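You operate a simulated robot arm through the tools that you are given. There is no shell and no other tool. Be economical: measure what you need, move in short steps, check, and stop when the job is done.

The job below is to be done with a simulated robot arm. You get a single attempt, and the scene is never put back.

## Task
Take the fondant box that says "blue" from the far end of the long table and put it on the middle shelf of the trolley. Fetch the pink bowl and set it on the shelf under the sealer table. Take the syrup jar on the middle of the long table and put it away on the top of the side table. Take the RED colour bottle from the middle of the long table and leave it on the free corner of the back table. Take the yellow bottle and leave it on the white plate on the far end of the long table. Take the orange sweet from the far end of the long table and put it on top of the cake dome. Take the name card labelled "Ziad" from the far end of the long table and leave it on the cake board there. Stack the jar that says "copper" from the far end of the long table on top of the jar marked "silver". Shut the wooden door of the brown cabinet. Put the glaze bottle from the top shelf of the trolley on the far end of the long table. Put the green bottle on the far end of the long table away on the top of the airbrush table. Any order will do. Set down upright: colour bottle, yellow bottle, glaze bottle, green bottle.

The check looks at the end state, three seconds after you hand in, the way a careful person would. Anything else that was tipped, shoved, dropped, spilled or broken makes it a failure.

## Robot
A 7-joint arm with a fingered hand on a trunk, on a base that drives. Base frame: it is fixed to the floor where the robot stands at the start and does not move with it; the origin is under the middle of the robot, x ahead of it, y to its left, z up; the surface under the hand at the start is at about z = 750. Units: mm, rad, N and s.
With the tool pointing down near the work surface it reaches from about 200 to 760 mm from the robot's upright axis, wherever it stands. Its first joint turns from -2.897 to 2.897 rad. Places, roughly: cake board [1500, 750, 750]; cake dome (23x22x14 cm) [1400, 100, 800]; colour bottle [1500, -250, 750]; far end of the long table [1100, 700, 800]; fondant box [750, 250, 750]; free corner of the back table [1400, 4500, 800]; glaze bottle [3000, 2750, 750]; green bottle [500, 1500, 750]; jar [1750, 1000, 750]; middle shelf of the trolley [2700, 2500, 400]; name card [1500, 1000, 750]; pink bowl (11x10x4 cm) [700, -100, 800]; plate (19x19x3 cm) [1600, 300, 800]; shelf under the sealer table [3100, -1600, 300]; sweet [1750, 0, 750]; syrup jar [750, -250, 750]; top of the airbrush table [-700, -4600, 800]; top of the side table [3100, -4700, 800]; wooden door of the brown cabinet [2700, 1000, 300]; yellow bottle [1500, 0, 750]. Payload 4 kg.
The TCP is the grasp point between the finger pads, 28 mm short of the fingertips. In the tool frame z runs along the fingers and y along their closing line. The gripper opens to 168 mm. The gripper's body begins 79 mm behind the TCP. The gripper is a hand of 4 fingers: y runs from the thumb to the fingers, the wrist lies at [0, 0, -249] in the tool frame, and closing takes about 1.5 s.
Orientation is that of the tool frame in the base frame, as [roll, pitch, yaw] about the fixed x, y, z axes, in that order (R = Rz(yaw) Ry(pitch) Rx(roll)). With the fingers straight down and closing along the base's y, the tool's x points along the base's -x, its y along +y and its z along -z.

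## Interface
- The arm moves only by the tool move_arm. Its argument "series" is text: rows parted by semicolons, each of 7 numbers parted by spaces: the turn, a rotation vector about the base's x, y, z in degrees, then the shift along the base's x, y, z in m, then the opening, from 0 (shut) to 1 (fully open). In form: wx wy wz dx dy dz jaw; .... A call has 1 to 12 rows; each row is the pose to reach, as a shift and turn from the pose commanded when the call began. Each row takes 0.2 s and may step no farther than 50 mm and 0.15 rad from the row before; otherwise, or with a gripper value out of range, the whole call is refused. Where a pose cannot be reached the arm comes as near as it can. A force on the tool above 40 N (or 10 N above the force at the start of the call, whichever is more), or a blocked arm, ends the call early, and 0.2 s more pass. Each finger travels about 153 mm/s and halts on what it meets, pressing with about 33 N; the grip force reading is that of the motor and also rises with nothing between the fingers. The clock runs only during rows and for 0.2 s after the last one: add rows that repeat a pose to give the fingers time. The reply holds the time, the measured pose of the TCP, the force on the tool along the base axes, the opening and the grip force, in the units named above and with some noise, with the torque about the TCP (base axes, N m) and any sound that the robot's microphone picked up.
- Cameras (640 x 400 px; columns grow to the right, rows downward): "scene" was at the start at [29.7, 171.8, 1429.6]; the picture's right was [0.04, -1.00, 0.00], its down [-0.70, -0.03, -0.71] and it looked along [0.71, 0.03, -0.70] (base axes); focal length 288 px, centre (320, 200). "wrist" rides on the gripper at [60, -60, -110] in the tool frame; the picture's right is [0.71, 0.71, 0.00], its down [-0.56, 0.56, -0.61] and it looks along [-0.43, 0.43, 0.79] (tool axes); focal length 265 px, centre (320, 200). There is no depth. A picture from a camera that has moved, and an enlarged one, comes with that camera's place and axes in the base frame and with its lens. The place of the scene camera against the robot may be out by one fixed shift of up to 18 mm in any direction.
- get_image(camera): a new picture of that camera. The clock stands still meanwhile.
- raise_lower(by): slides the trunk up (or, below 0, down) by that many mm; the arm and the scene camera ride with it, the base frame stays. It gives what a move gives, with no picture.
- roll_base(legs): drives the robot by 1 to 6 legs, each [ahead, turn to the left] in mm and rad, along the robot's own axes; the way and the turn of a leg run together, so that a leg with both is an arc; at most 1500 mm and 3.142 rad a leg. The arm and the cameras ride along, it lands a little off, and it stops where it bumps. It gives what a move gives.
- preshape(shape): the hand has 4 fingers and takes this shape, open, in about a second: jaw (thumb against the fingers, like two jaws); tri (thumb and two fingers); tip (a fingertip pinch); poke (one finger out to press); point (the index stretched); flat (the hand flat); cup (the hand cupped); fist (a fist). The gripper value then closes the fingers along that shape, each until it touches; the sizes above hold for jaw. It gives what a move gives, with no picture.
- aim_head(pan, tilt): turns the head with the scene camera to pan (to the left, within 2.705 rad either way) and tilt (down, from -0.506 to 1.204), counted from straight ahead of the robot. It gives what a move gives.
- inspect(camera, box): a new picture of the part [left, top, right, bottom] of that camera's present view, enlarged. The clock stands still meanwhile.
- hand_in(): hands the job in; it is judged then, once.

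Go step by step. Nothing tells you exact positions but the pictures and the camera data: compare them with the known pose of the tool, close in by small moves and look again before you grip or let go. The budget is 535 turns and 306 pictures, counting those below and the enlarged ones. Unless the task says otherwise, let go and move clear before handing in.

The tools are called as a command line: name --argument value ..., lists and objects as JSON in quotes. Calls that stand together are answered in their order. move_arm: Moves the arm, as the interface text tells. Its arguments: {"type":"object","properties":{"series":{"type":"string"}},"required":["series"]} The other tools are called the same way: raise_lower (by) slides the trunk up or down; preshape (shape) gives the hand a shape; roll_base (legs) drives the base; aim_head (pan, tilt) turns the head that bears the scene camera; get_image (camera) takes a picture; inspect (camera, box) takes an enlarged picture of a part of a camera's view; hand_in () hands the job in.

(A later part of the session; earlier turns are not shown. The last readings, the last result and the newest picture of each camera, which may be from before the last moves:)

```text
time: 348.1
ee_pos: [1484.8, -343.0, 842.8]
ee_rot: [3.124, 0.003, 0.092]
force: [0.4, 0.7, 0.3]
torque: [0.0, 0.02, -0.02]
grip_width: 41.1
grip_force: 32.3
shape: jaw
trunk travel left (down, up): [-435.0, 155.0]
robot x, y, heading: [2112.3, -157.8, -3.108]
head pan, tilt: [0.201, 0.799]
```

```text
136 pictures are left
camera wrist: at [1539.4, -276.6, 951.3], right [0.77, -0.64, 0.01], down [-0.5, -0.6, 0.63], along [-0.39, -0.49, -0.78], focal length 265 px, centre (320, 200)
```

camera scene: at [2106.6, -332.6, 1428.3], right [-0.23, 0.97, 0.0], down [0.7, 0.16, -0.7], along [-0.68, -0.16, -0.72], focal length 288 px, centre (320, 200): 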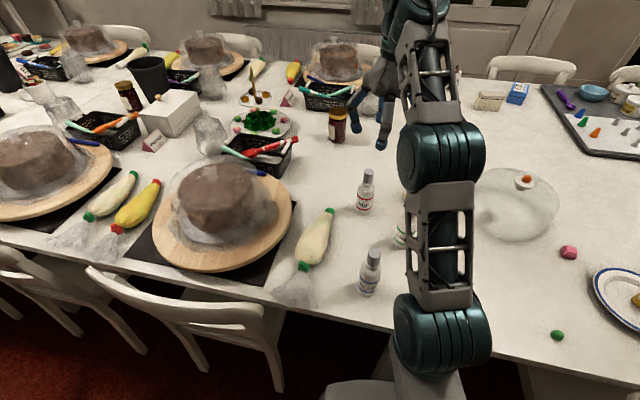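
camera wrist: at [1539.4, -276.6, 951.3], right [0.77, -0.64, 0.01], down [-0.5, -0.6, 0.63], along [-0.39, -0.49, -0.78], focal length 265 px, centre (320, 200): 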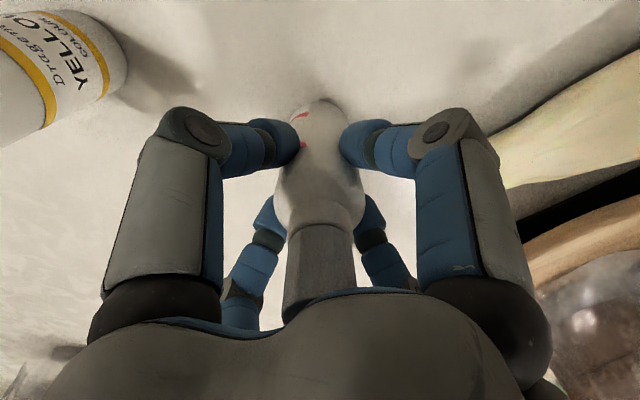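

Gripped. I lift, retract, and drive up the corridor toward the back table.

move_arm --series "0 0 0 0 0 0.045 0.1; 0 0 0 0 0 0.09 0.1; 0 0 0 0 0 0.135 0.1; 0 0 0 0.02 0.005 0.175 0.1; 0 0 0 0.055 0.03 0.2 0.1; 0 0 0 0.09 0.06 0.21 0.1; 0 0 0 0.125 0.09 0.21 0.1; 0 0 0 0.16 0.12 0.21 0.1; 0 0 0 0.19 0.15 0.21 0.1; 0 0 0 0.19 0.15 0.21 0.1"

inspect --camera "scene" --box '[320, 60, 520, 200]'

```text
time: 350.3
ee_pos: [1676.5, -192.6, 1052.0]
ee_rot: [3.124, 0.004, 0.094]
force: [0.0, -0.3, -1.6]
torque: [-0.04, 0.03, -0.01]
grip_width: 41.6
grip_force: 32.9
shape: jaw
trunk travel left (down, up): [-435.0, 155.0]
robot x, y, heading: [2113.4, -164.0, -3.116]
head pan, tilt: [0.201, 0.799]
```

```text
2.86 times, centred on (420, 130) of scene
camera zoom: at [2106.8, -332.8, 1428.2], right [-0.23, 0.97, 0.0], down [0.7, 0.16, -0.7], along [-0.68, -0.16, -0.72], focal length 821 px, centre (34, 400)
```

zoom: 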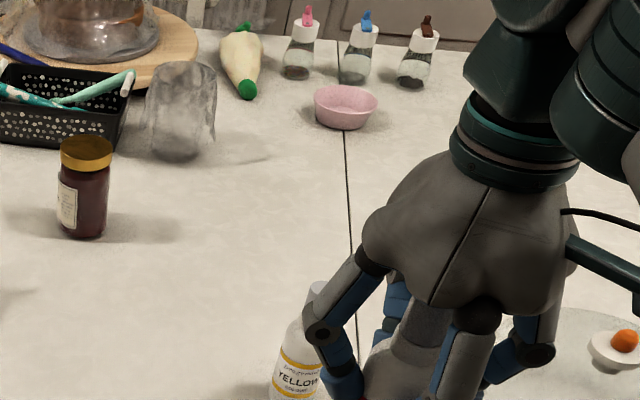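

roll_base --legs '[[-240, 0], [0, -1.58], [1500, 0], [800, 0]]'

aim_head --pan 0.35 --tilt 0.5

get_image --camera "scene"

```text
time: 366.9
ee_pos: [2275.5, 2583.5, 1052.5]
ee_rot: [3.126, 0.002, -1.482]
force: [0.0, 0.6, -1.0]
torque: [0.04, -0.04, -0.01]
grip_width: 40.6
grip_force: 33.1
shape: jaw
trunk travel left (down, up): [-435.0, 155.0]
robot x, y, heading: [2310.1, 2142.6, 1.592]
head pan, tilt: [0.201, 0.799]
```

```text
time: 367.7
ee_pos: [2274.5, 2583.0, 1051.8]
ee_rot: [3.124, 0.005, -1.482]
force: [-0.4, 0.0, -2.0]
torque: [0.0, -0.01, 0.0]
grip_width: 41.2
grip_force: 33.1
shape: jaw
trunk travel left (down, up): [-435.0, 155.0]
robot x, y, heading: [2308.3, 2141.8, 1.594]
head pan, tilt: [0.351, 0.499]
```

```text
134 pictures are left
camera scene: at [2121.3, 2171.5, 1454.1], right [0.93, 0.37, 0.0], down [0.18, -0.45, -0.88], along [-0.32, 0.82, -0.48], focal length 288 px, centre (320, 200)
```

scene: 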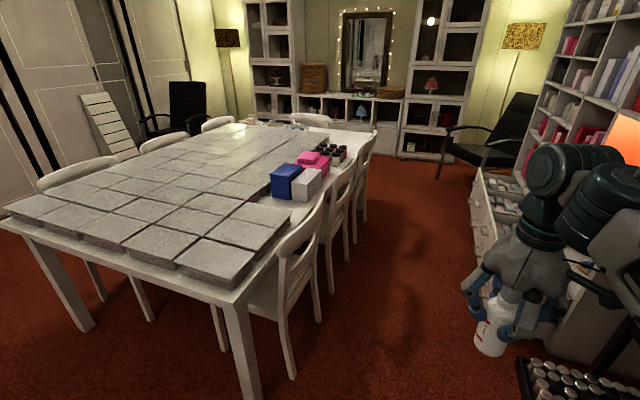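

The back table's free corner should be its far right one near (1690, 4520). I steer a bit left of the trolley and drive on.

roll_base --legs '[[0, 0.3], [400, 0], [0, -0.32], [1500, 0]]'

aim_head --pan 0.9 --tilt 0.6

get_image --camera "scene"

```text
time: 379.2
ee_pos: [2153.2, 4456.2, 1051.8]
ee_rot: [3.125, 0.002, -1.51]
force: [-0.4, 0.1, -1.1]
torque: [0.01, 0.01, -0.02]
grip_width: 40.8
grip_force: 32.7
shape: jaw
trunk travel left (down, up): [-435.0, 155.0]
robot x, y, heading: [2171.0, 4018.7, 1.571]
head pan, tilt: [0.351, 0.499]
```

```text
time: 380.1
ee_pos: [2153.0, 4455.5, 1051.6]
ee_rot: [3.124, 0.003, -1.512]
force: [-0.6, 0.8, -2.1]
torque: [0.0, 0.01, -0.01]
grip_width: 41.1
grip_force: 32.6
shape: jaw
trunk travel left (down, up): [-435.0, 155.0]
robot x, y, heading: [2173.3, 4020.0, 1.568]
head pan, tilt: [0.901, 0.6]
```

```text
133 pictures are left
camera scene: at [1949.6, 4019.9, 1445.1], right [0.62, 0.78, 0.0], down [0.44, -0.35, -0.83], along [-0.65, 0.51, -0.56], focal length 288 px, centre (320, 200)
```

scene: 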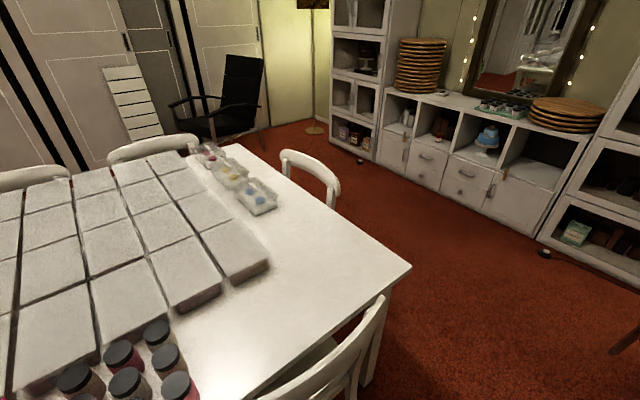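

The free corner of the back table is around (1500, 4480). I move beside it and face the table.

roll_base --legs '[[460, 0], [0, 1.57], [80, 0]]'

aim_head --pan 0.0 --tilt 0.9

get_image --camera "scene"

get_image --camera "wrist"

```text
time: 387.4
ee_pos: [1655.9, 4458.7, 1051.5]
ee_rot: [3.124, 0.003, 0.057]
force: [0.3, 1.3, -1.3]
torque: [-0.01, 0.0, 0.0]
grip_width: 40.8
grip_force: 33.1
shape: jaw
trunk travel left (down, up): [-435.0, 155.0]
robot x, y, heading: [2099.0, 4475.7, 3.134]
head pan, tilt: [0.901, 0.6]
```

```text
time: 388.6
ee_pos: [1655.8, 4459.5, 1051.4]
ee_rot: [3.124, 0.001, 0.056]
force: [-0.1, -0.7, -1.3]
torque: [0.0, 0.01, 0.01]
grip_width: 41.1
grip_force: 33.0
shape: jaw
trunk travel left (down, up): [-435.0, 155.0]
robot x, y, heading: [2098.4, 4476.8, 3.138]
head pan, tilt: [0.0, 0.901]
```

```text
132 pictures are left
camera scene: at [2085.7, 4320.0, 1420.3], right [0.01, 1.0, 0.0], down [0.78, -0.01, -0.62], along [-0.62, 0.0, -0.78], focal length 288 px, centre (320, 200)
```

scene: 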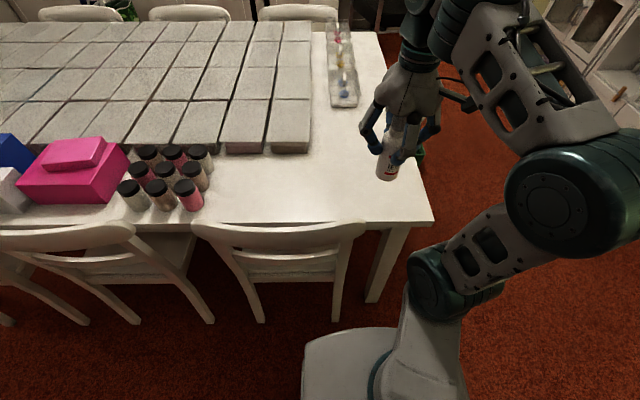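

```text
131 pictures are left
camera wrist: at [1713.8, 4524.1, 1160.4], right [0.75, -0.67, 0.01], down [-0.53, -0.58, 0.63], along [-0.41, -0.47, -0.78], focal length 265 px, centre (320, 200)
```

wrist: 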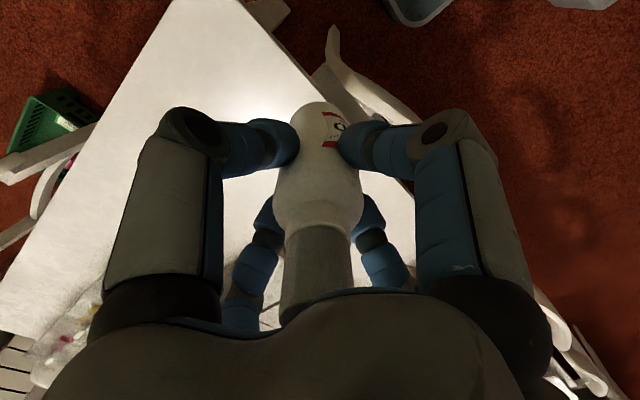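

I move over (1540, 4485) and lower to just above the expected surface.

move_arm --series "0 0 0 -0.04 0.01 -0.02 0.1; 0 0 0 -0.08 0.02 -0.04 0.1; 0 0 0 -0.116 0.026 -0.06 0.1; 0 0 0 -0.116 0.026 -0.1 0.1; 0 0 0 -0.116 0.026 -0.14 0.1; 0 0 0 -0.116 0.026 -0.14 0.1"

get_image --camera "scene"

```text
time: 390.0
ee_pos: [1541.2, 4484.9, 911.9]
ee_rot: [3.123, 0.001, 0.055]
force: [0.0, -0.2, -1.3]
torque: [-0.01, 0.0, 0.02]
grip_width: 40.6
grip_force: 33.0
shape: jaw
trunk travel left (down, up): [-435.0, 155.0]
robot x, y, heading: [2092.5, 4477.5, 3.134]
head pan, tilt: [0.0, 0.901]
```

```text
130 pictures are left
camera scene: at [2085.7, 4320.3, 1420.3], right [0.01, 1.0, 0.0], down [0.78, -0.01, -0.62], along [-0.62, 0.0, -0.78], focal length 288 px, centre (320, 200)
```

scene: 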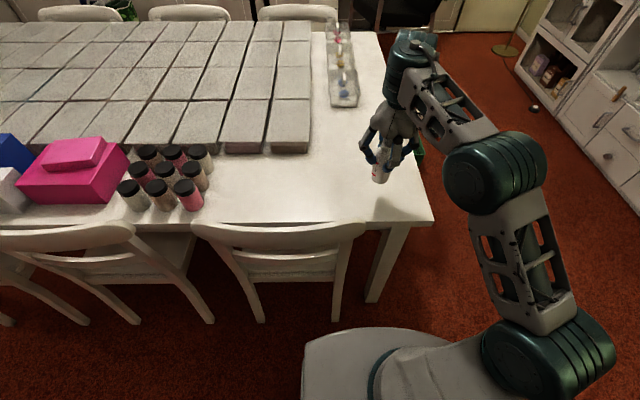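

move_arm --series "0 0 0 0 0 -0.008 0.1; 0 0 0 0 0 -0.015 0.1; 0 0 0 0 0 -0.021 0.1; 0 0 0 0 0 -0.027 0.1; 0 0 0 0 0 -0.033 0.1; 0 0 0 0 0 -0.038 0.1"

```text
time: 391.4
ee_pos: [1539.7, 4484.2, 874.5]
ee_rot: [3.123, 0.001, 0.056]
force: [-0.9, -0.1, -0.2]
torque: [-0.01, 0.02, -0.03]
grip_width: 40.8
grip_force: 33.1
shape: jaw
trunk travel left (down, up): [-435.0, 155.0]
robot x, y, heading: [2096.4, 4478.6, 3.13]
head pan, tilt: [0.0, 0.901]
```

move_arm --series "0 0 0 0 0 -0.006 0.1; 0 0 0 0 0 -0.011 0.1; 0 0 0 0 0 -0.016 0.1; 0 0 0 0 0 -0.021 0.1; 0 0 0 0 0 -0.026 0.1; 0 0 0 0 0 -0.031 0.1"

```text
time: 392.8
ee_pos: [1540.7, 4486.1, 842.2]
ee_rot: [3.124, 0.003, 0.055]
force: [0.6, 0.4, -1.5]
torque: [0.0, 0.04, 0.01]
grip_width: 40.9
grip_force: 33.4
shape: jaw
trunk travel left (down, up): [-435.0, 155.0]
robot x, y, heading: [2095.5, 4478.1, 3.133]
head pan, tilt: [0.0, 0.901]
```

move_arm --series "0 0 0 0 0 -0.004 0.1; 0 0 0 0 0 -0.008 0.1; 0 0 0 0 0 -0.012 0.1; 0 0 0 0 0 -0.016 0.1"

inspect --camera "scene" --box '[320, 110, 460, 240]'

```text
time: 393.5
ee_pos: [1539.5, 4484.6, 840.0]
ee_rot: [3.118, 0.02, 0.054]
force: [3.2, 1.1, 16.4]
torque: [0.15, -0.17, -0.03]
grip_width: 41.9
grip_force: 33.1
shape: jaw
trunk travel left (down, up): [-435.0, 155.0]
robot x, y, heading: [2093.0, 4476.0, 3.133]
head pan, tilt: [0.0, 0.901]
stopped in row 3: the force on the tool passed its limit at 45 N (the readings are from after the stop); the commanded pose is now the measured one
```

```text
3.08 times, centred on (390, 175) of scene
camera zoom: at [2087.6, 4320.2, 1420.3], right [0.01, 1.0, 0.0], down [0.78, -0.01, -0.62], along [-0.62, 0.0, -0.78], focal length 885 px, centre (105, 277)
```

zoom: 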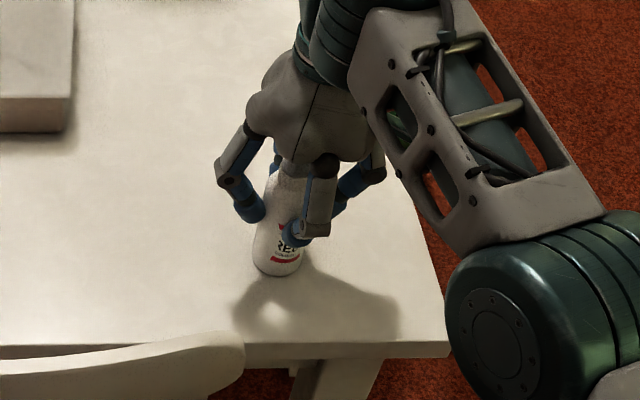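

It stands on the table ("RED" visible). I release and lift clear.

move_arm --series "0 0 0 0 0 0.002 0.1; 0 0 0 0 0 0.002 0.25; 0 0 0 0 0 0.002 0.4; 0 0 0 0 0 0.002 0.48; 0 0 0 0 0 0.002 0.48; 0 0 0 0 0 0.045 0.48; 0 0 0 0 0 0.09 0.48; 0 0 0 0 0 0.135 0.48; 0 0 0 0.01 0 0.175 0.48; 0 0 0 0.05 0 0.2 0.6; 0 0 0 0.09 0 0.21 0.8"

inspect --camera "scene" --box '[280, 90, 460, 240]'

```text
time: 395.9
ee_pos: [1628.5, 4485.3, 1045.5]
ee_rot: [3.119, 0.014, 0.054]
force: [0.2, 0.5, 0.1]
torque: [0.01, 0.0, 0.01]
grip_width: 134.1
grip_force: 0.0
shape: jaw
trunk travel left (down, up): [-435.0, 155.0]
robot x, y, heading: [2092.3, 4476.0, 3.129]
head pan, tilt: [0.0, 0.901]
```

```text
2.67 times, centred on (370, 165) of scene
camera zoom: at [2086.1, 4320.3, 1420.3], right [0.01, 1.0, 0.0], down [0.78, -0.01, -0.62], along [-0.62, 0.0, -0.78], focal length 767 px, centre (187, 293)
```

zoom: 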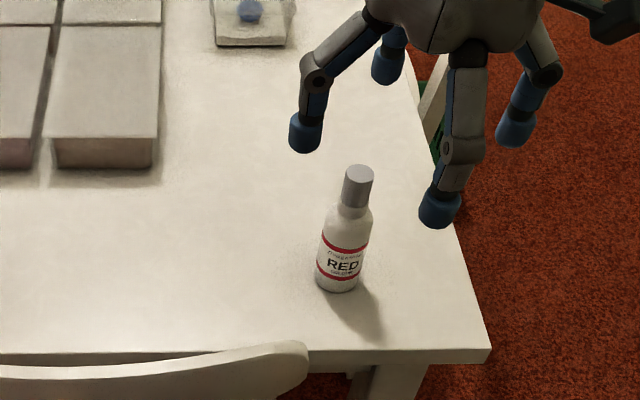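

RED stands in the free corner. Next I go around the left end of the long table to the near side for the blue fondant box.

roll_base --legs '[[-30, 0], [0, 1.57], [1500, 0], [850, 0], [0, -1.57]]'

aim_head --pan 0.2 --tilt 0.5

get_image --camera "scene"

```text
time: 415.5
ee_pos: [1666.7, 2150.8, 1048.1]
ee_rot: [3.12, 0.014, 0.048]
force: [-0.1, 0.4, 0.4]
torque: [0.03, 0.01, -0.01]
grip_width: 134.2
grip_force: 0.0
shape: jaw
trunk travel left (down, up): [-435.0, 155.0]
robot x, y, heading: [2132.3, 2139.3, 3.13]
head pan, tilt: [0.0, 0.901]
```

```text
time: 416.4
ee_pos: [1667.3, 2150.6, 1046.0]
ee_rot: [3.121, 0.013, 0.049]
force: [-0.3, -0.2, 0.4]
torque: [0.0, -0.01, 0.04]
grip_width: 133.8
grip_force: 0.1
shape: jaw
trunk travel left (down, up): [-435.0, 155.0]
robot x, y, heading: [2130.2, 2143.7, 3.125]
head pan, tilt: [0.201, 0.499]
```

```text
127 pictures are left
camera scene: at [2108.8, 1965.7, 1454.1], right [-0.19, 0.98, 0.0], down [0.47, 0.09, -0.88], along [-0.86, -0.16, -0.48], focal length 288 px, centre (320, 200)
```

scene: 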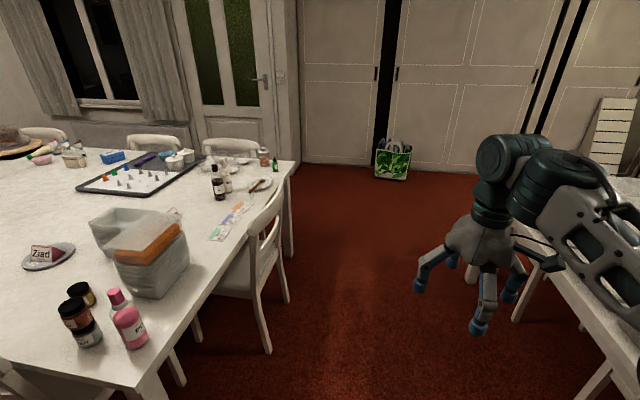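

The way is clear. I drive across and then down the near aisle.

roll_base --legs '[[1500, 0], [730, 0], [0, 1.575], [1500, 0], [560, 0], [0, 1.5]]'

aim_head --pan 0.1 --tilt 0.9

get_image --camera "scene"

```text
time: 444.8
ee_pos: [322.9, 56.4, 1046.8]
ee_rot: [3.12, 0.015, 3.096]
force: [0.7, -0.4, -0.2]
torque: [0.03, 0.02, 0.0]
grip_width: 134.2
grip_force: 0.1
shape: jaw
trunk travel left (down, up): [-435.0, 155.0]
robot x, y, heading: [-138.2, 111.5, -0.11]
head pan, tilt: [0.201, 0.499]
```

```text
time: 445.6
ee_pos: [323.7, 56.1, 1046.2]
ee_rot: [3.12, 0.013, 3.097]
force: [0.5, 0.6, 1.0]
torque: [0.02, -0.02, 0.01]
grip_width: 134.2
grip_force: 0.0
shape: jaw
trunk travel left (down, up): [-435.0, 155.0]
robot x, y, heading: [-137.6, 112.9, -0.109]
head pan, tilt: [0.099, 0.901]
```

```text
126 pictures are left
camera scene: at [-96.9, 284.5, 1420.3], right [-0.01, -1.0, 0.0], down [-0.78, 0.01, -0.62], along [0.62, -0.01, -0.78], focal length 288 px, centre (320, 200)
```

scene: 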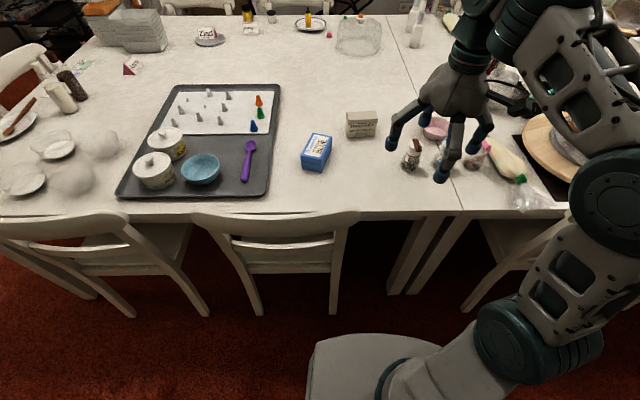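

I creep forward and bring the hand over the box, aligned with its −15° heading.

roll_base --legs '[[110, 0]]'

move_arm --series "0 0 -3 0.03 0.035 0 1; 0 0 -6 0.06 0.07 0 1; 0 0 -9 0.09 0.105 -0.01 1; 0 0 -12 0.12 0.14 -0.02 1; 0 0 -12.4 0.145 0.175 -0.04 1; 0 0 -12.4 0.155 0.21 -0.06 1; 0 0 -12.4 0.155 0.235 -0.09 1; 0 0 -12.4 0.155 0.235 -0.09 1"

get_image --camera "wrist"

```text
time: 446.8
ee_pos: [431.9, 42.6, 1045.8]
ee_rot: [3.121, 0.016, 3.093]
force: [0.4, 0.4, 0.1]
torque: [0.0, 0.02, -0.02]
grip_width: 134.0
grip_force: 0.0
shape: jaw
trunk travel left (down, up): [-435.0, 155.0]
robot x, y, heading: [-27.8, 97.5, -0.105]
head pan, tilt: [0.099, 0.901]
```

```text
time: 448.6
ee_pos: [585.5, 278.7, 956.2]
ee_rot: [3.12, 0.015, 2.878]
force: [-0.2, 0.0, 0.5]
torque: [-0.04, -0.02, 0.02]
grip_width: 168.1
grip_force: 0.0
shape: jaw
trunk travel left (down, up): [-435.0, 155.0]
robot x, y, heading: [-30.2, 100.6, -0.107]
head pan, tilt: [0.099, 0.901]
```

```text
125 pictures are left
camera wrist: at [510.1, 234.4, 1063.7], right [-0.5, 0.87, 0.0], down [0.67, 0.38, 0.63], along [0.55, 0.32, -0.77], focal length 265 px, centre (320, 200)
```

wrist: 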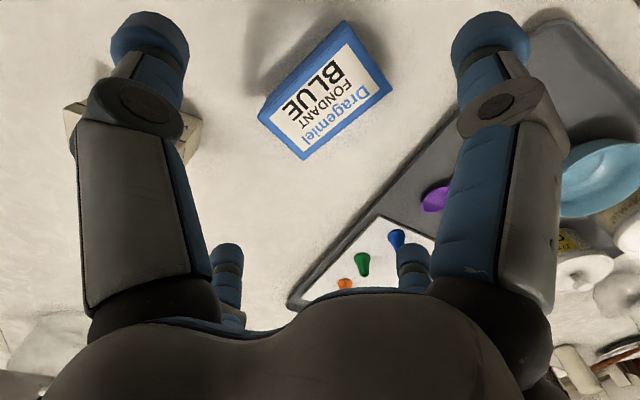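

The box centre is (591, 285), heading −18°. I align and lower around it.

move_arm --series "0 0 -3 0.006 0.006 -0.04 1; 0 0 -3 0.006 0.006 -0.085 1; 0 0 -3 0.006 0.006 -0.13 1; 0 0 -3 0.006 0.006 -0.168 1; 0 0 -3 0.006 0.006 -0.168 1"

get_image --camera "wrist"

inspect --camera "scene" --box '[230, 90, 410, 210]'

```text
time: 449.8
ee_pos: [595.0, 286.3, 788.9]
ee_rot: [3.12, 0.015, 2.826]
force: [0.1, -0.3, -0.4]
torque: [0.0, 0.0, -0.02]
grip_width: 167.7
grip_force: 0.1
shape: jaw
trunk travel left (down, up): [-435.0, 155.0]
robot x, y, heading: [-32.9, 99.6, -0.109]
head pan, tilt: [0.099, 0.901]
```

```text
124 pictures are left
camera wrist: at [515.6, 245.4, 896.5], right [-0.45, 0.89, 0.0], down [0.69, 0.35, 0.63], along [0.56, 0.29, -0.77], focal length 265 px, centre (320, 200)
```

wrist: 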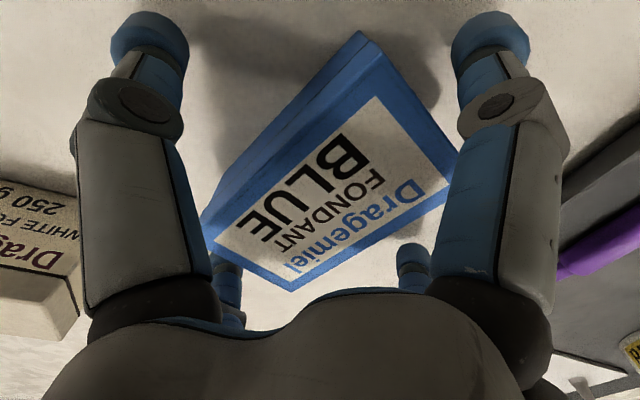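

```text
3.33 times, centred on (320, 150) of scene
camera zoom: at [12.3, 272.7, 1420.3], right [-0.01, -1.0, 0.0], down [-0.78, 0.01, -0.62], along [0.62, -0.01, -0.78], focal length 958 px, centre (320, 367)
```

zoom: 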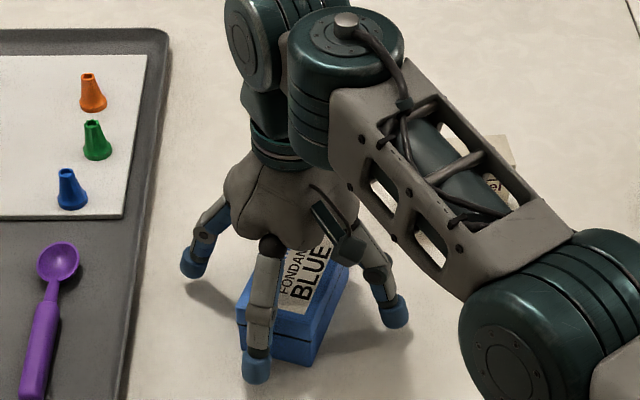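

All four fingers are around the box. I close.

move_arm --series "0 0 0 0 0 0 0.8; 0 0 0 0 0 0 0.6; 0 0 0 0 0 0 0.4; 0 0 0 0 0 0 0.25; 0 0 0 0 0 0 0.2; 0 0 0 0 0 0 0.2"

get_image --camera "wrist"

```text
time: 451.2
ee_pos: [592.2, 286.0, 788.3]
ee_rot: [3.122, 0.014, 2.825]
force: [-0.1, 0.8, -1.1]
torque: [-0.02, 0.0, -0.02]
grip_width: 79.6
grip_force: 33.1
shape: jaw
trunk travel left (down, up): [-435.0, 155.0]
robot x, y, heading: [-32.1, 98.5, -0.114]
head pan, tilt: [0.099, 0.901]
```

```text
122 pictures are left
camera wrist: at [515.7, 245.4, 896.8], right [-0.45, 0.89, 0.0], down [0.69, 0.35, 0.63], along [0.56, 0.29, -0.77], focal length 265 px, centre (320, 200)
```

wrist: 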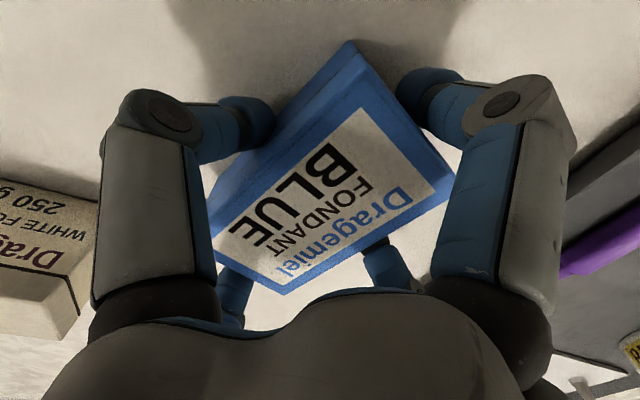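

Gripped. I lift and retract.

move_arm --series "0 0 0 0 0 0.045 0.2; 0 0 0 0 0 0.09 0.2; 0 0 0 -0.01 0 0.135 0.2; 0 0 0 -0.03 -0.02 0.175 0.2; 0 0 0 -0.06 -0.05 0.2 0.2; 0 0 0 -0.09 -0.08 0.22 0.2; 0 0 0 -0.12 -0.11 0.24 0.2; 0 0 0 -0.15 -0.14 0.25 0.2; 0 0 0 -0.17 -0.18 0.25 0.2; 0 0 0 -0.17 -0.21 0.25 0.2; 0 0 0 -0.17 -0.21 0.25 0.2"

get_image --camera "wrist"

```text
time: 453.6
ee_pos: [423.4, 76.7, 1038.3]
ee_rot: [3.12, 0.013, 2.825]
force: [-1.0, -0.3, -2.3]
torque: [0.05, -0.04, 0.0]
grip_width: 79.5
grip_force: 32.7
shape: jaw
trunk travel left (down, up): [-435.0, 155.0]
robot x, y, heading: [-30.7, 100.4, -0.11]
head pan, tilt: [0.099, 0.901]
```

```text
121 pictures are left
camera wrist: at [345.1, 35.3, 1146.3], right [-0.45, 0.89, 0.0], down [0.69, 0.35, 0.63], along [0.56, 0.29, -0.77], focal length 265 px, centre (320, 200)
```

wrist: 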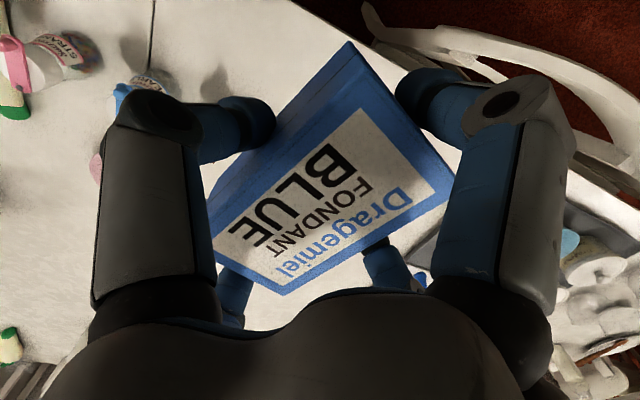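

Held level. I drive around the left end to the trolley.

roll_base --legs '[[-110, 0], [0, 1.685], [1500, 0], [530, 0], [0, -1.575], [1500, 0]]'

```text
time: 479.4
ee_pos: [1832.6, 2127.6, 1038.7]
ee_rot: [3.12, 0.014, 2.912]
force: [-0.2, -0.3, -2.2]
torque: [0.03, 0.0, 0.03]
grip_width: 79.0
grip_force: 32.7
shape: jaw
trunk travel left (down, up): [-435.0, 155.0]
robot x, y, heading: [1379.6, 2107.9, -0.027]
head pan, tilt: [0.099, 0.901]
```

roll_base --legs '[[150, 0], [0, 0.64], [750, 0], [0, -0.613]]'

aim_head --pan 0.0 --tilt 0.9

get_image --camera "scene"

get_image --camera "wrist"

```text
time: 487.8
ee_pos: [2588.5, 2571.6, 1038.7]
ee_rot: [3.119, 0.014, 2.95]
force: [0.8, -0.7, -2.3]
torque: [0.07, -0.01, -0.02]
grip_width: 78.8
grip_force: 32.6
shape: jaw
trunk travel left (down, up): [-435.0, 155.0]
robot x, y, heading: [2139.7, 2542.6, 0.012]
head pan, tilt: [0.099, 0.901]
```

```text
time: 488.4
ee_pos: [2588.9, 2572.5, 1038.4]
ee_rot: [3.122, 0.013, 2.95]
force: [0.9, -0.6, -3.6]
torque: [0.02, 0.01, 0.01]
grip_width: 79.1
grip_force: 33.3
shape: jaw
trunk travel left (down, up): [-435.0, 155.0]
robot x, y, heading: [2138.7, 2539.5, 0.018]
head pan, tilt: [0.0, 0.901]
```

```text
120 pictures are left
camera scene: at [2158.3, 2707.1, 1420.3], right [0.02, -1.0, 0.0], down [-0.78, -0.01, -0.62], along [0.62, 0.01, -0.78], focal length 288 px, centre (320, 200)
```

scene: 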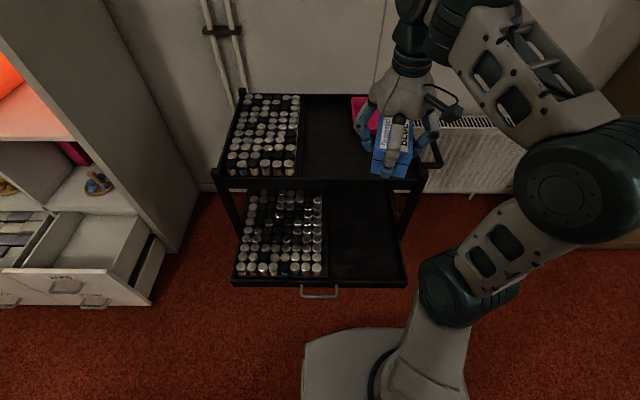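

```text
119 pictures are left
camera wrist: at [2516.8, 2521.7, 1146.3], right [-0.56, 0.83, 0.0], down [0.64, 0.43, 0.63], along [0.52, 0.36, -0.77], focal length 265 px, centre (320, 200)
```

wrist: 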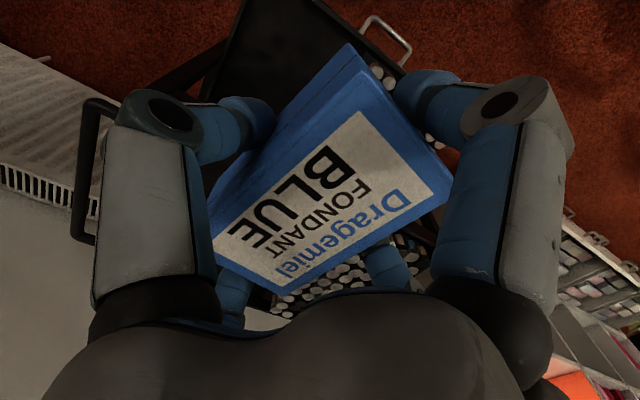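

The middle tray's free half spans x≈2575–2775, y≈2415–2680. I lower the trunk with the box still in front of it.

raise_lower --by -400

get_image --camera "wrist"

get_image --camera "scene"

```text
time: 492.3
ee_pos: [2589.7, 2570.9, 639.6]
ee_rot: [3.119, 0.014, 2.948]
force: [-0.2, 0.2, -3.0]
torque: [0.04, 0.02, -0.02]
grip_width: 79.0
grip_force: 32.8
shape: jaw
trunk travel left (down, up): [-35.0, 555.0]
robot x, y, heading: [2139.6, 2535.8, 0.012]
head pan, tilt: [0.0, 0.901]
```

```text
118 pictures are left
camera wrist: at [2516.7, 2521.6, 746.4], right [-0.56, 0.83, 0.0], down [0.64, 0.43, 0.63], along [0.52, 0.36, -0.77], focal length 265 px, centre (320, 200)
```

wrist: 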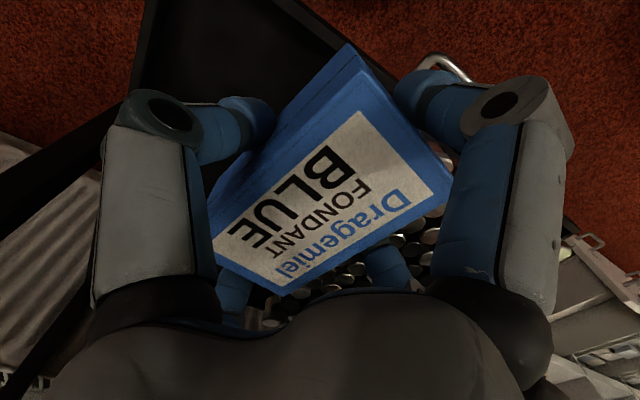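

```text
117 pictures are left
camera scene: at [2158.3, 2707.1, 1020.3], right [0.01, -1.0, 0.0], down [-0.78, -0.01, -0.62], along [0.62, 0.01, -0.78], focal length 288 px, centre (320, 200)
```

scene: 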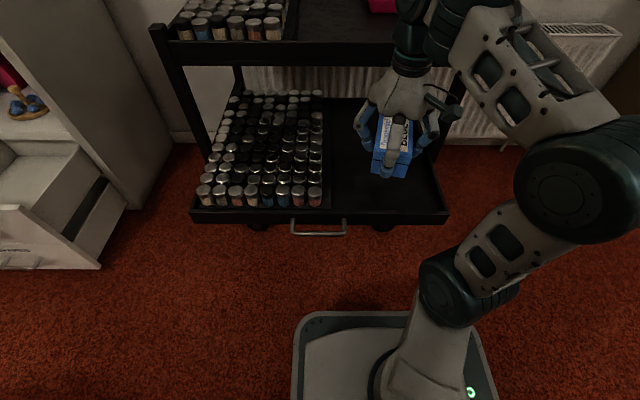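

The tray lies at roughly z≈490. I move over its free half at (2640, 2565) and lower gradually.

move_arm --series "0 0 0 0.025 -0.003 -0.01 0.2; 0 0 0 0.05 -0.006 -0.03 0.2; 0 0 0 0.05 -0.006 -0.05 0.2; 0 0 0 0.05 -0.006 -0.065 0.2; 0 0 0 0.05 -0.006 -0.065 0.2"

get_image --camera "scene"

get_image --camera "wrist"

```text
time: 493.5
ee_pos: [2638.9, 2564.7, 573.7]
ee_rot: [3.12, 0.015, 2.949]
force: [0.3, 0.2, -2.3]
torque: [0.06, 0.01, -0.03]
grip_width: 79.0
grip_force: 33.1
shape: jaw
trunk travel left (down, up): [-35.0, 555.0]
robot x, y, heading: [2132.7, 2538.5, 0.016]
head pan, tilt: [0.0, 0.901]
```

```text
116 pictures are left
camera scene: at [2158.2, 2707.1, 1020.3], right [0.01, -1.0, 0.0], down [-0.78, -0.01, -0.62], along [0.62, 0.01, -0.78], focal length 288 px, centre (320, 200)
```

scene: 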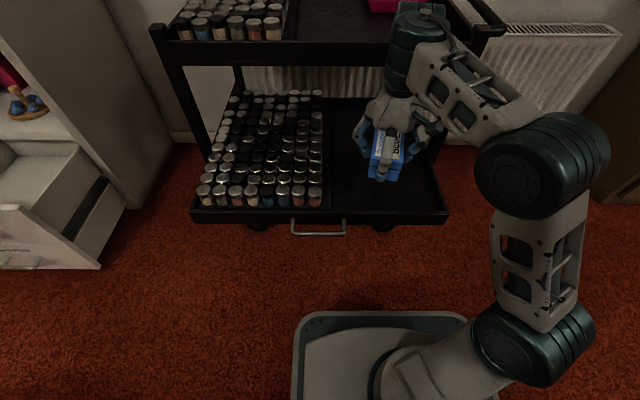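

```text
115 pictures are left
camera wrist: at [2566.4, 2514.9, 680.9], right [-0.56, 0.83, 0.0], down [0.64, 0.43, 0.63], along [0.52, 0.36, -0.77], focal length 265 px, centre (320, 200)
```

wrist: 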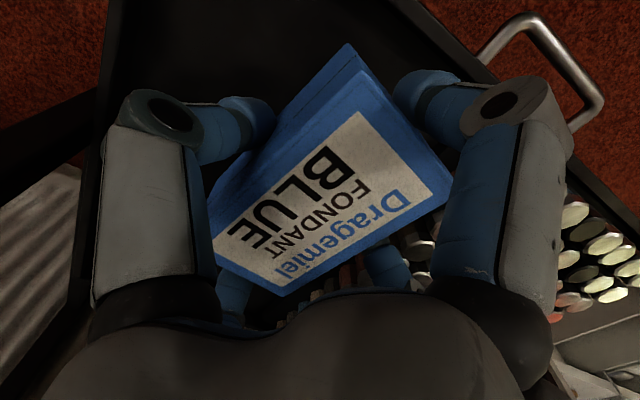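

move_arm --series "0 0 0 0 0 -0.01 0.2; 0 0 0 0 0 -0.02 0.2; 0 0 0 0 0 -0.028 0.2; 0 0 0 0 0 -0.036 0.2; 0 0 0 0 0 -0.043 0.2; 0 0 0 0 0 -0.05 0.2"

inspect --camera "scene" --box '[280, 20, 480, 240]'

```text
time: 494.9
ee_pos: [2639.3, 2566.5, 524.1]
ee_rot: [3.121, 0.013, 2.949]
force: [0.3, -0.1, -2.6]
torque: [0.02, -0.01, -0.02]
grip_width: 78.6
grip_force: 33.0
shape: jaw
trunk travel left (down, up): [-35.0, 555.0]
robot x, y, heading: [2140.0, 2534.8, 0.012]
head pan, tilt: [0.0, 0.901]
```

```text
1.82 times, centred on (380, 130) of scene
camera zoom: at [2158.3, 2707.1, 1020.3], right [0.01, -1.0, 0.0], down [-0.78, -0.01, -0.62], along [0.62, 0.01, -0.78], focal length 523 px, centre (211, 327)
```

zoom: 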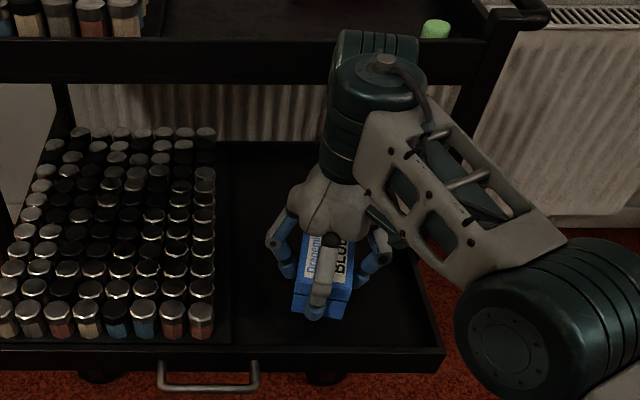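

move_arm --series "0 0 0 0 0 -0.008 0.2; 0 0 0 0 0 -0.016 0.2; 0 0 0 0 0 -0.024 0.2; 0 0 0 0 0 -0.031 0.2; 0 0 0 0 0 -0.038 0.2; 0 0 0 0 0 -0.045 0.2"

inspect --camera "scene" --box '[280, 20, 480, 240]'

```text
time: 496.3
ee_pos: [2638.2, 2565.4, 481.4]
ee_rot: [3.118, 0.019, 2.949]
force: [0.4, -2.5, 16.9]
torque: [-0.2, 0.36, 0.06]
grip_width: 78.8
grip_force: 32.9
shape: jaw
trunk travel left (down, up): [-35.0, 555.0]
robot x, y, heading: [2138.6, 2538.8, 0.016]
head pan, tilt: [0.0, 0.901]
```

```text
1.82 times, centred on (380, 130) of scene
camera zoom: at [2157.3, 2707.0, 1020.8], right [0.01, -1.0, 0.0], down [-0.78, -0.01, -0.62], along [0.62, 0.01, -0.78], focal length 523 px, centre (211, 327)
```

zoom: 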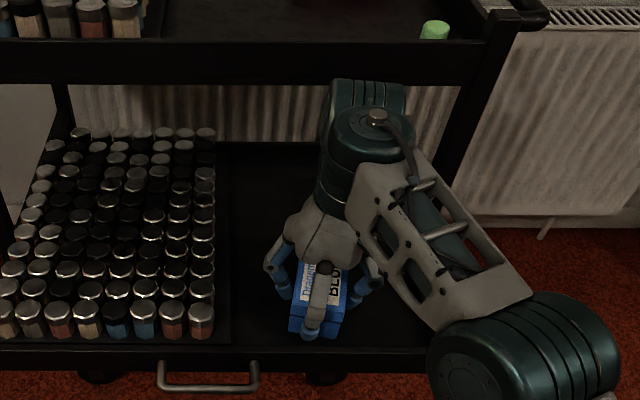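

Contact, but the box's near end is close to the tray's front lip. I check with the wrist camera.

get_image --camera "wrist"

inspect --camera "scene" --box '[350, 140, 450, 240]'

```text
112 pictures are left
camera wrist: at [2565.8, 2515.1, 588.8], right [-0.56, 0.83, 0.0], down [0.64, 0.43, 0.64], along [0.53, 0.36, -0.77], focal length 265 px, centre (320, 200)
```

wrist: 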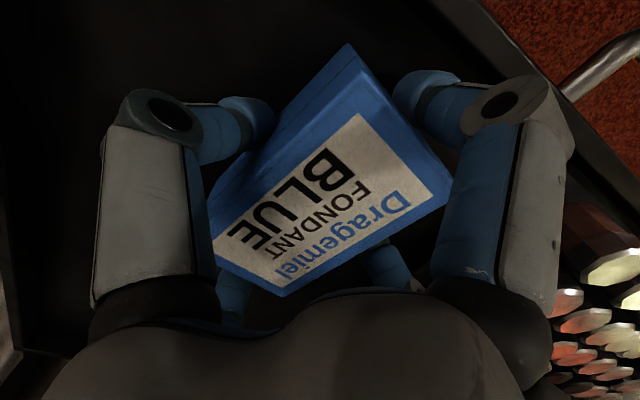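

```text
4.00 times, centred on (400, 190) of scene
camera zoom: at [2157.3, 2707.0, 1020.8], right [0.01, -1.0, 0.0], down [-0.78, -0.01, -0.62], along [0.62, 0.01, -0.78], focal length 1150 px, centre (0, 240)
```

zoom: 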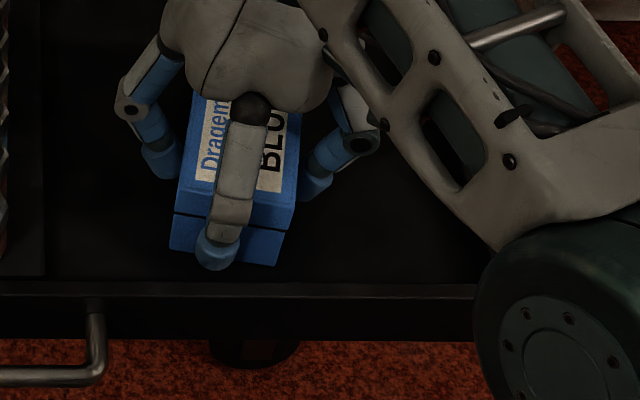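

The box is flat on the tray floor, inside the lip. I release just enough and lift straight up.

move_arm --series "0 0 0 0 0 0.002 0.35; 0 0 0 0 0 0.002 0.55; 0 0 0 0 0 0.002 0.7; 0 0 0 0 0 0.002 0.8; 0 0 0 0 0 0.002 0.8; 0 0 0 0 0 0.04 0.8; 0 0 0 0 0 0.08 0.8; 0 0 0 0 0 0.12 0.8; 0 0 0 -0.03 0 0.15 0.8; 0 0 0 -0.07 0 0.17 0.8; 0 0 0 -0.11 0 0.18 0.8"

get_image --camera "scene"

```text
time: 498.7
ee_pos: [2529.4, 2565.6, 658.4]
ee_rot: [3.122, 0.015, 2.947]
force: [1.0, -1.4, -0.2]
torque: [0.01, 0.03, -0.02]
grip_width: 134.1
grip_force: 0.2
shape: jaw
trunk travel left (down, up): [-35.0, 555.0]
robot x, y, heading: [2137.8, 2540.1, 0.014]
head pan, tilt: [0.0, 0.901]
```

```text
110 pictures are left
camera scene: at [2158.4, 2707.1, 1020.2], right [0.01, -1.0, 0.0], down [-0.78, -0.01, -0.62], along [0.62, 0.01, -0.78], focal length 288 px, centre (320, 200)
```

scene: 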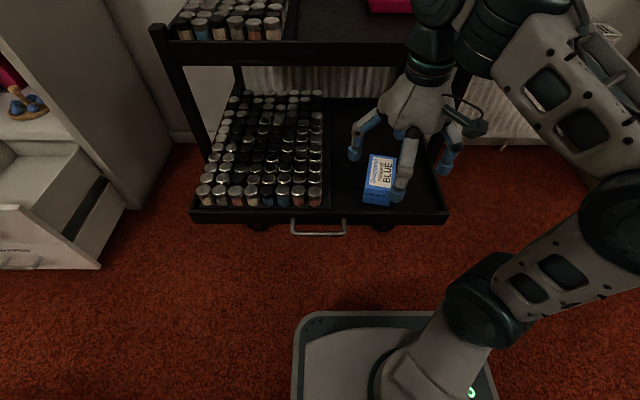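

The box sits flat on the middle shelf. I raise the trunk and head to the near-left corner for the green bottle.

raise_lower --by 400

roll_base --legs '[[0, -2.58], [758, 0], [0, -0.57], [900, 0], [0, 1.57]]'

aim_head --pan 0.1 --tilt 0.7

get_image --camera "scene"

```text
time: 502.5
ee_pos: [2529.2, 2566.7, 1058.8]
ee_rot: [3.12, 0.014, 2.948]
force: [0.1, 0.6, 0.4]
torque: [-0.01, -0.02, -0.01]
grip_width: 134.0
grip_force: 0.1
shape: jaw
trunk travel left (down, up): [-435.0, 155.0]
robot x, y, heading: [2136.8, 2539.9, 0.014]
head pan, tilt: [0.0, 0.901]
```

```text
time: 522.4
ee_pos: [632.1, 1727.0, 1058.8]
ee_rot: [3.121, 0.012, 1.379]
force: [-0.1, -0.2, 0.1]
torque: [0.0, -0.02, -0.01]
grip_width: 134.0
grip_force: 0.2
shape: jaw
trunk travel left (down, up): [-435.0, 155.0]
robot x, y, heading: [606.1, 2116.7, -1.557]
head pan, tilt: [0.0, 0.901]
```

```text
time: 523.1
ee_pos: [631.4, 1727.8, 1058.8]
ee_rot: [3.12, 0.014, 1.38]
force: [0.4, -0.8, -1.0]
torque: [-0.03, 0.0, 0.0]
grip_width: 134.0
grip_force: 0.1
shape: jaw
trunk travel left (down, up): [-435.0, 155.0]
robot x, y, heading: [604.1, 2119.9, -1.557]
head pan, tilt: [0.099, 0.7]
```

```text
109 pictures are left
camera scene: at [784.2, 2102.8, 1436.4], right [-0.99, -0.11, 0.0], down [-0.07, 0.64, -0.76], along [0.09, -0.76, -0.64], focal length 288 px, centre (320, 200)
```

scene: 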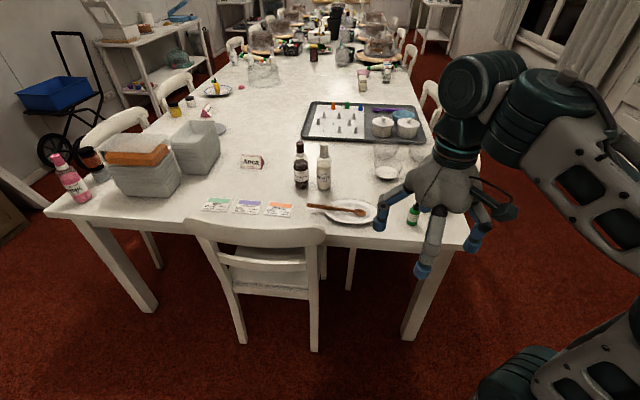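

The small green bottle is near (555, 1370). I come closer, keeping right of the end chair.

roll_base --legs '[[0, -0.4], [260, 0], [0, 0.4]]'

get_image --camera "wrist"

get_image --camera "scene"

```text
time: 527.4
ee_pos: [532.5, 1488.3, 1057.7]
ee_rot: [3.121, 0.015, 1.373]
force: [0.1, -1.8, -0.8]
torque: [-0.01, -0.02, 0.01]
grip_width: 134.0
grip_force: 0.1
shape: jaw
trunk travel left (down, up): [-435.0, 155.0]
robot x, y, heading: [503.8, 1878.8, -1.566]
head pan, tilt: [0.099, 0.7]
```

```text
108 pictures are left
camera wrist: at [483.2, 1560.1, 1166.3], right [0.83, 0.55, 0.0], down [0.43, -0.65, 0.63], along [0.35, -0.53, -0.77], focal length 265 px, centre (320, 200)
```

wrist: 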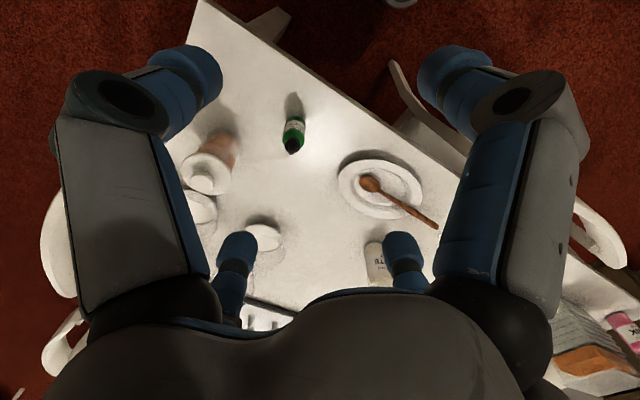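

```text
107 pictures are left
camera scene: at [686.5, 1863.1, 1436.4], right [-0.99, -0.11, 0.0], down [-0.07, 0.64, -0.76], along [0.08, -0.76, -0.64], focal length 288 px, centre (320, 200)
```

scene: 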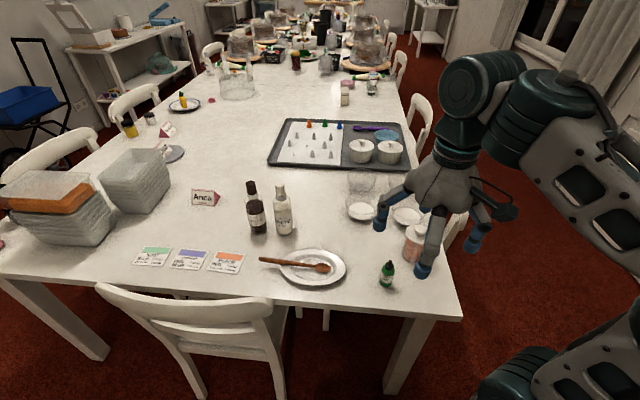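

The bottle axis is (549, 1389). I back up 50 mm for a comfortable arm posture and move above it.

roll_base --legs '[[-50, 0]]'

move_arm --series "0 0 0 0.005 -0.035 -0.03 0.8; 0 0 0 0.01 -0.07 -0.06 0.7; 0 0 0 0.015 -0.105 -0.09 0.6; 0 0 0 0.017 -0.14 -0.11 0.5; 0 0 0 0.017 -0.148 -0.13 0.5; 0 0 0 0.017 -0.148 -0.13 0.5"

get_image --camera "wrist"

```text
time: 528.3
ee_pos: [531.0, 1537.7, 1058.8]
ee_rot: [3.119, 0.014, 1.374]
force: [-0.1, -0.5, 0.0]
torque: [0.04, -0.02, 0.01]
grip_width: 133.9
grip_force: 0.0
shape: jaw
trunk travel left (down, up): [-435.0, 155.0]
robot x, y, heading: [509.4, 1928.5, -1.562]
head pan, tilt: [0.099, 0.7]
```

```text
time: 529.7
ee_pos: [548.5, 1390.0, 927.3]
ee_rot: [3.121, 0.013, 1.372]
force: [-0.7, 0.4, -0.8]
torque: [0.01, 0.0, 0.0]
grip_width: 84.7
grip_force: 0.0
shape: jaw
trunk travel left (down, up): [-435.0, 155.0]
robot x, y, heading: [503.5, 1932.6, -1.564]
head pan, tilt: [0.099, 0.7]
```

```text
106 pictures are left
camera wrist: at [499.3, 1462.3, 1036.3], right [0.83, 0.55, 0.0], down [0.43, -0.65, 0.63], along [0.35, -0.53, -0.77], focal length 265 px, centre (320, 200)
```

wrist: 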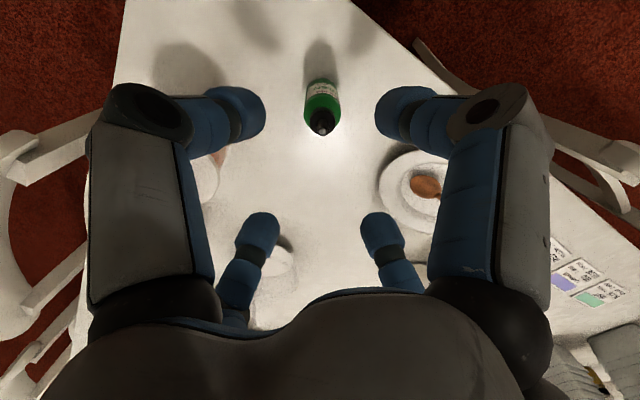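

Aligned within a few mm. I descend and grip.

move_arm --series "0 0 0 0.003 -0.004 -0.045 0.5; 0 0 0 0.003 -0.004 -0.09 0.5; 0 0 0 0.003 -0.004 -0.139 0.5; 0 0 0 0.003 -0.004 -0.139 0.5; 0 0 0 0.003 -0.004 -0.139 0.3; 0 0 0 0.003 -0.004 -0.139 0.1; 0 0 0 0.003 -0.004 -0.139 0.05; 0 0 0 0.003 -0.004 -0.139 0.05; 0 0 0 0.003 -0.004 -0.139 0.05"

get_image --camera "wrist"

```text
time: 531.7
ee_pos: [552.8, 1386.5, 790.3]
ee_rot: [3.12, 0.013, 1.373]
force: [0.6, 0.0, -0.3]
torque: [-0.02, 0.0, 0.01]
grip_width: 24.7
grip_force: 33.5
shape: jaw
trunk travel left (down, up): [-435.0, 155.0]
robot x, y, heading: [505.9, 1929.7, -1.562]
head pan, tilt: [0.099, 0.7]
```

```text
105 pictures are left
camera wrist: at [502.0, 1458.9, 897.9], right [0.83, 0.55, 0.0], down [0.43, -0.65, 0.63], along [0.35, -0.53, -0.77], focal length 265 px, centre (320, 200)
```

wrist: 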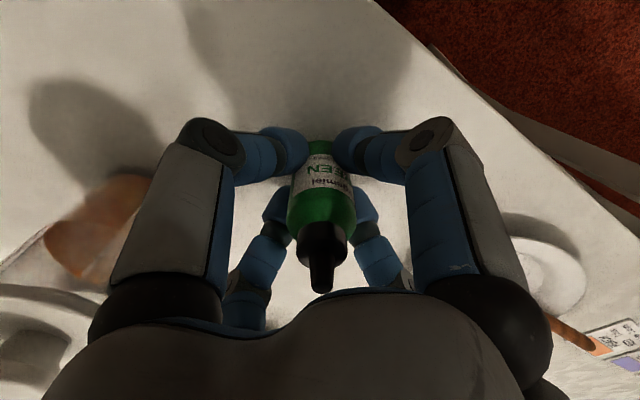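

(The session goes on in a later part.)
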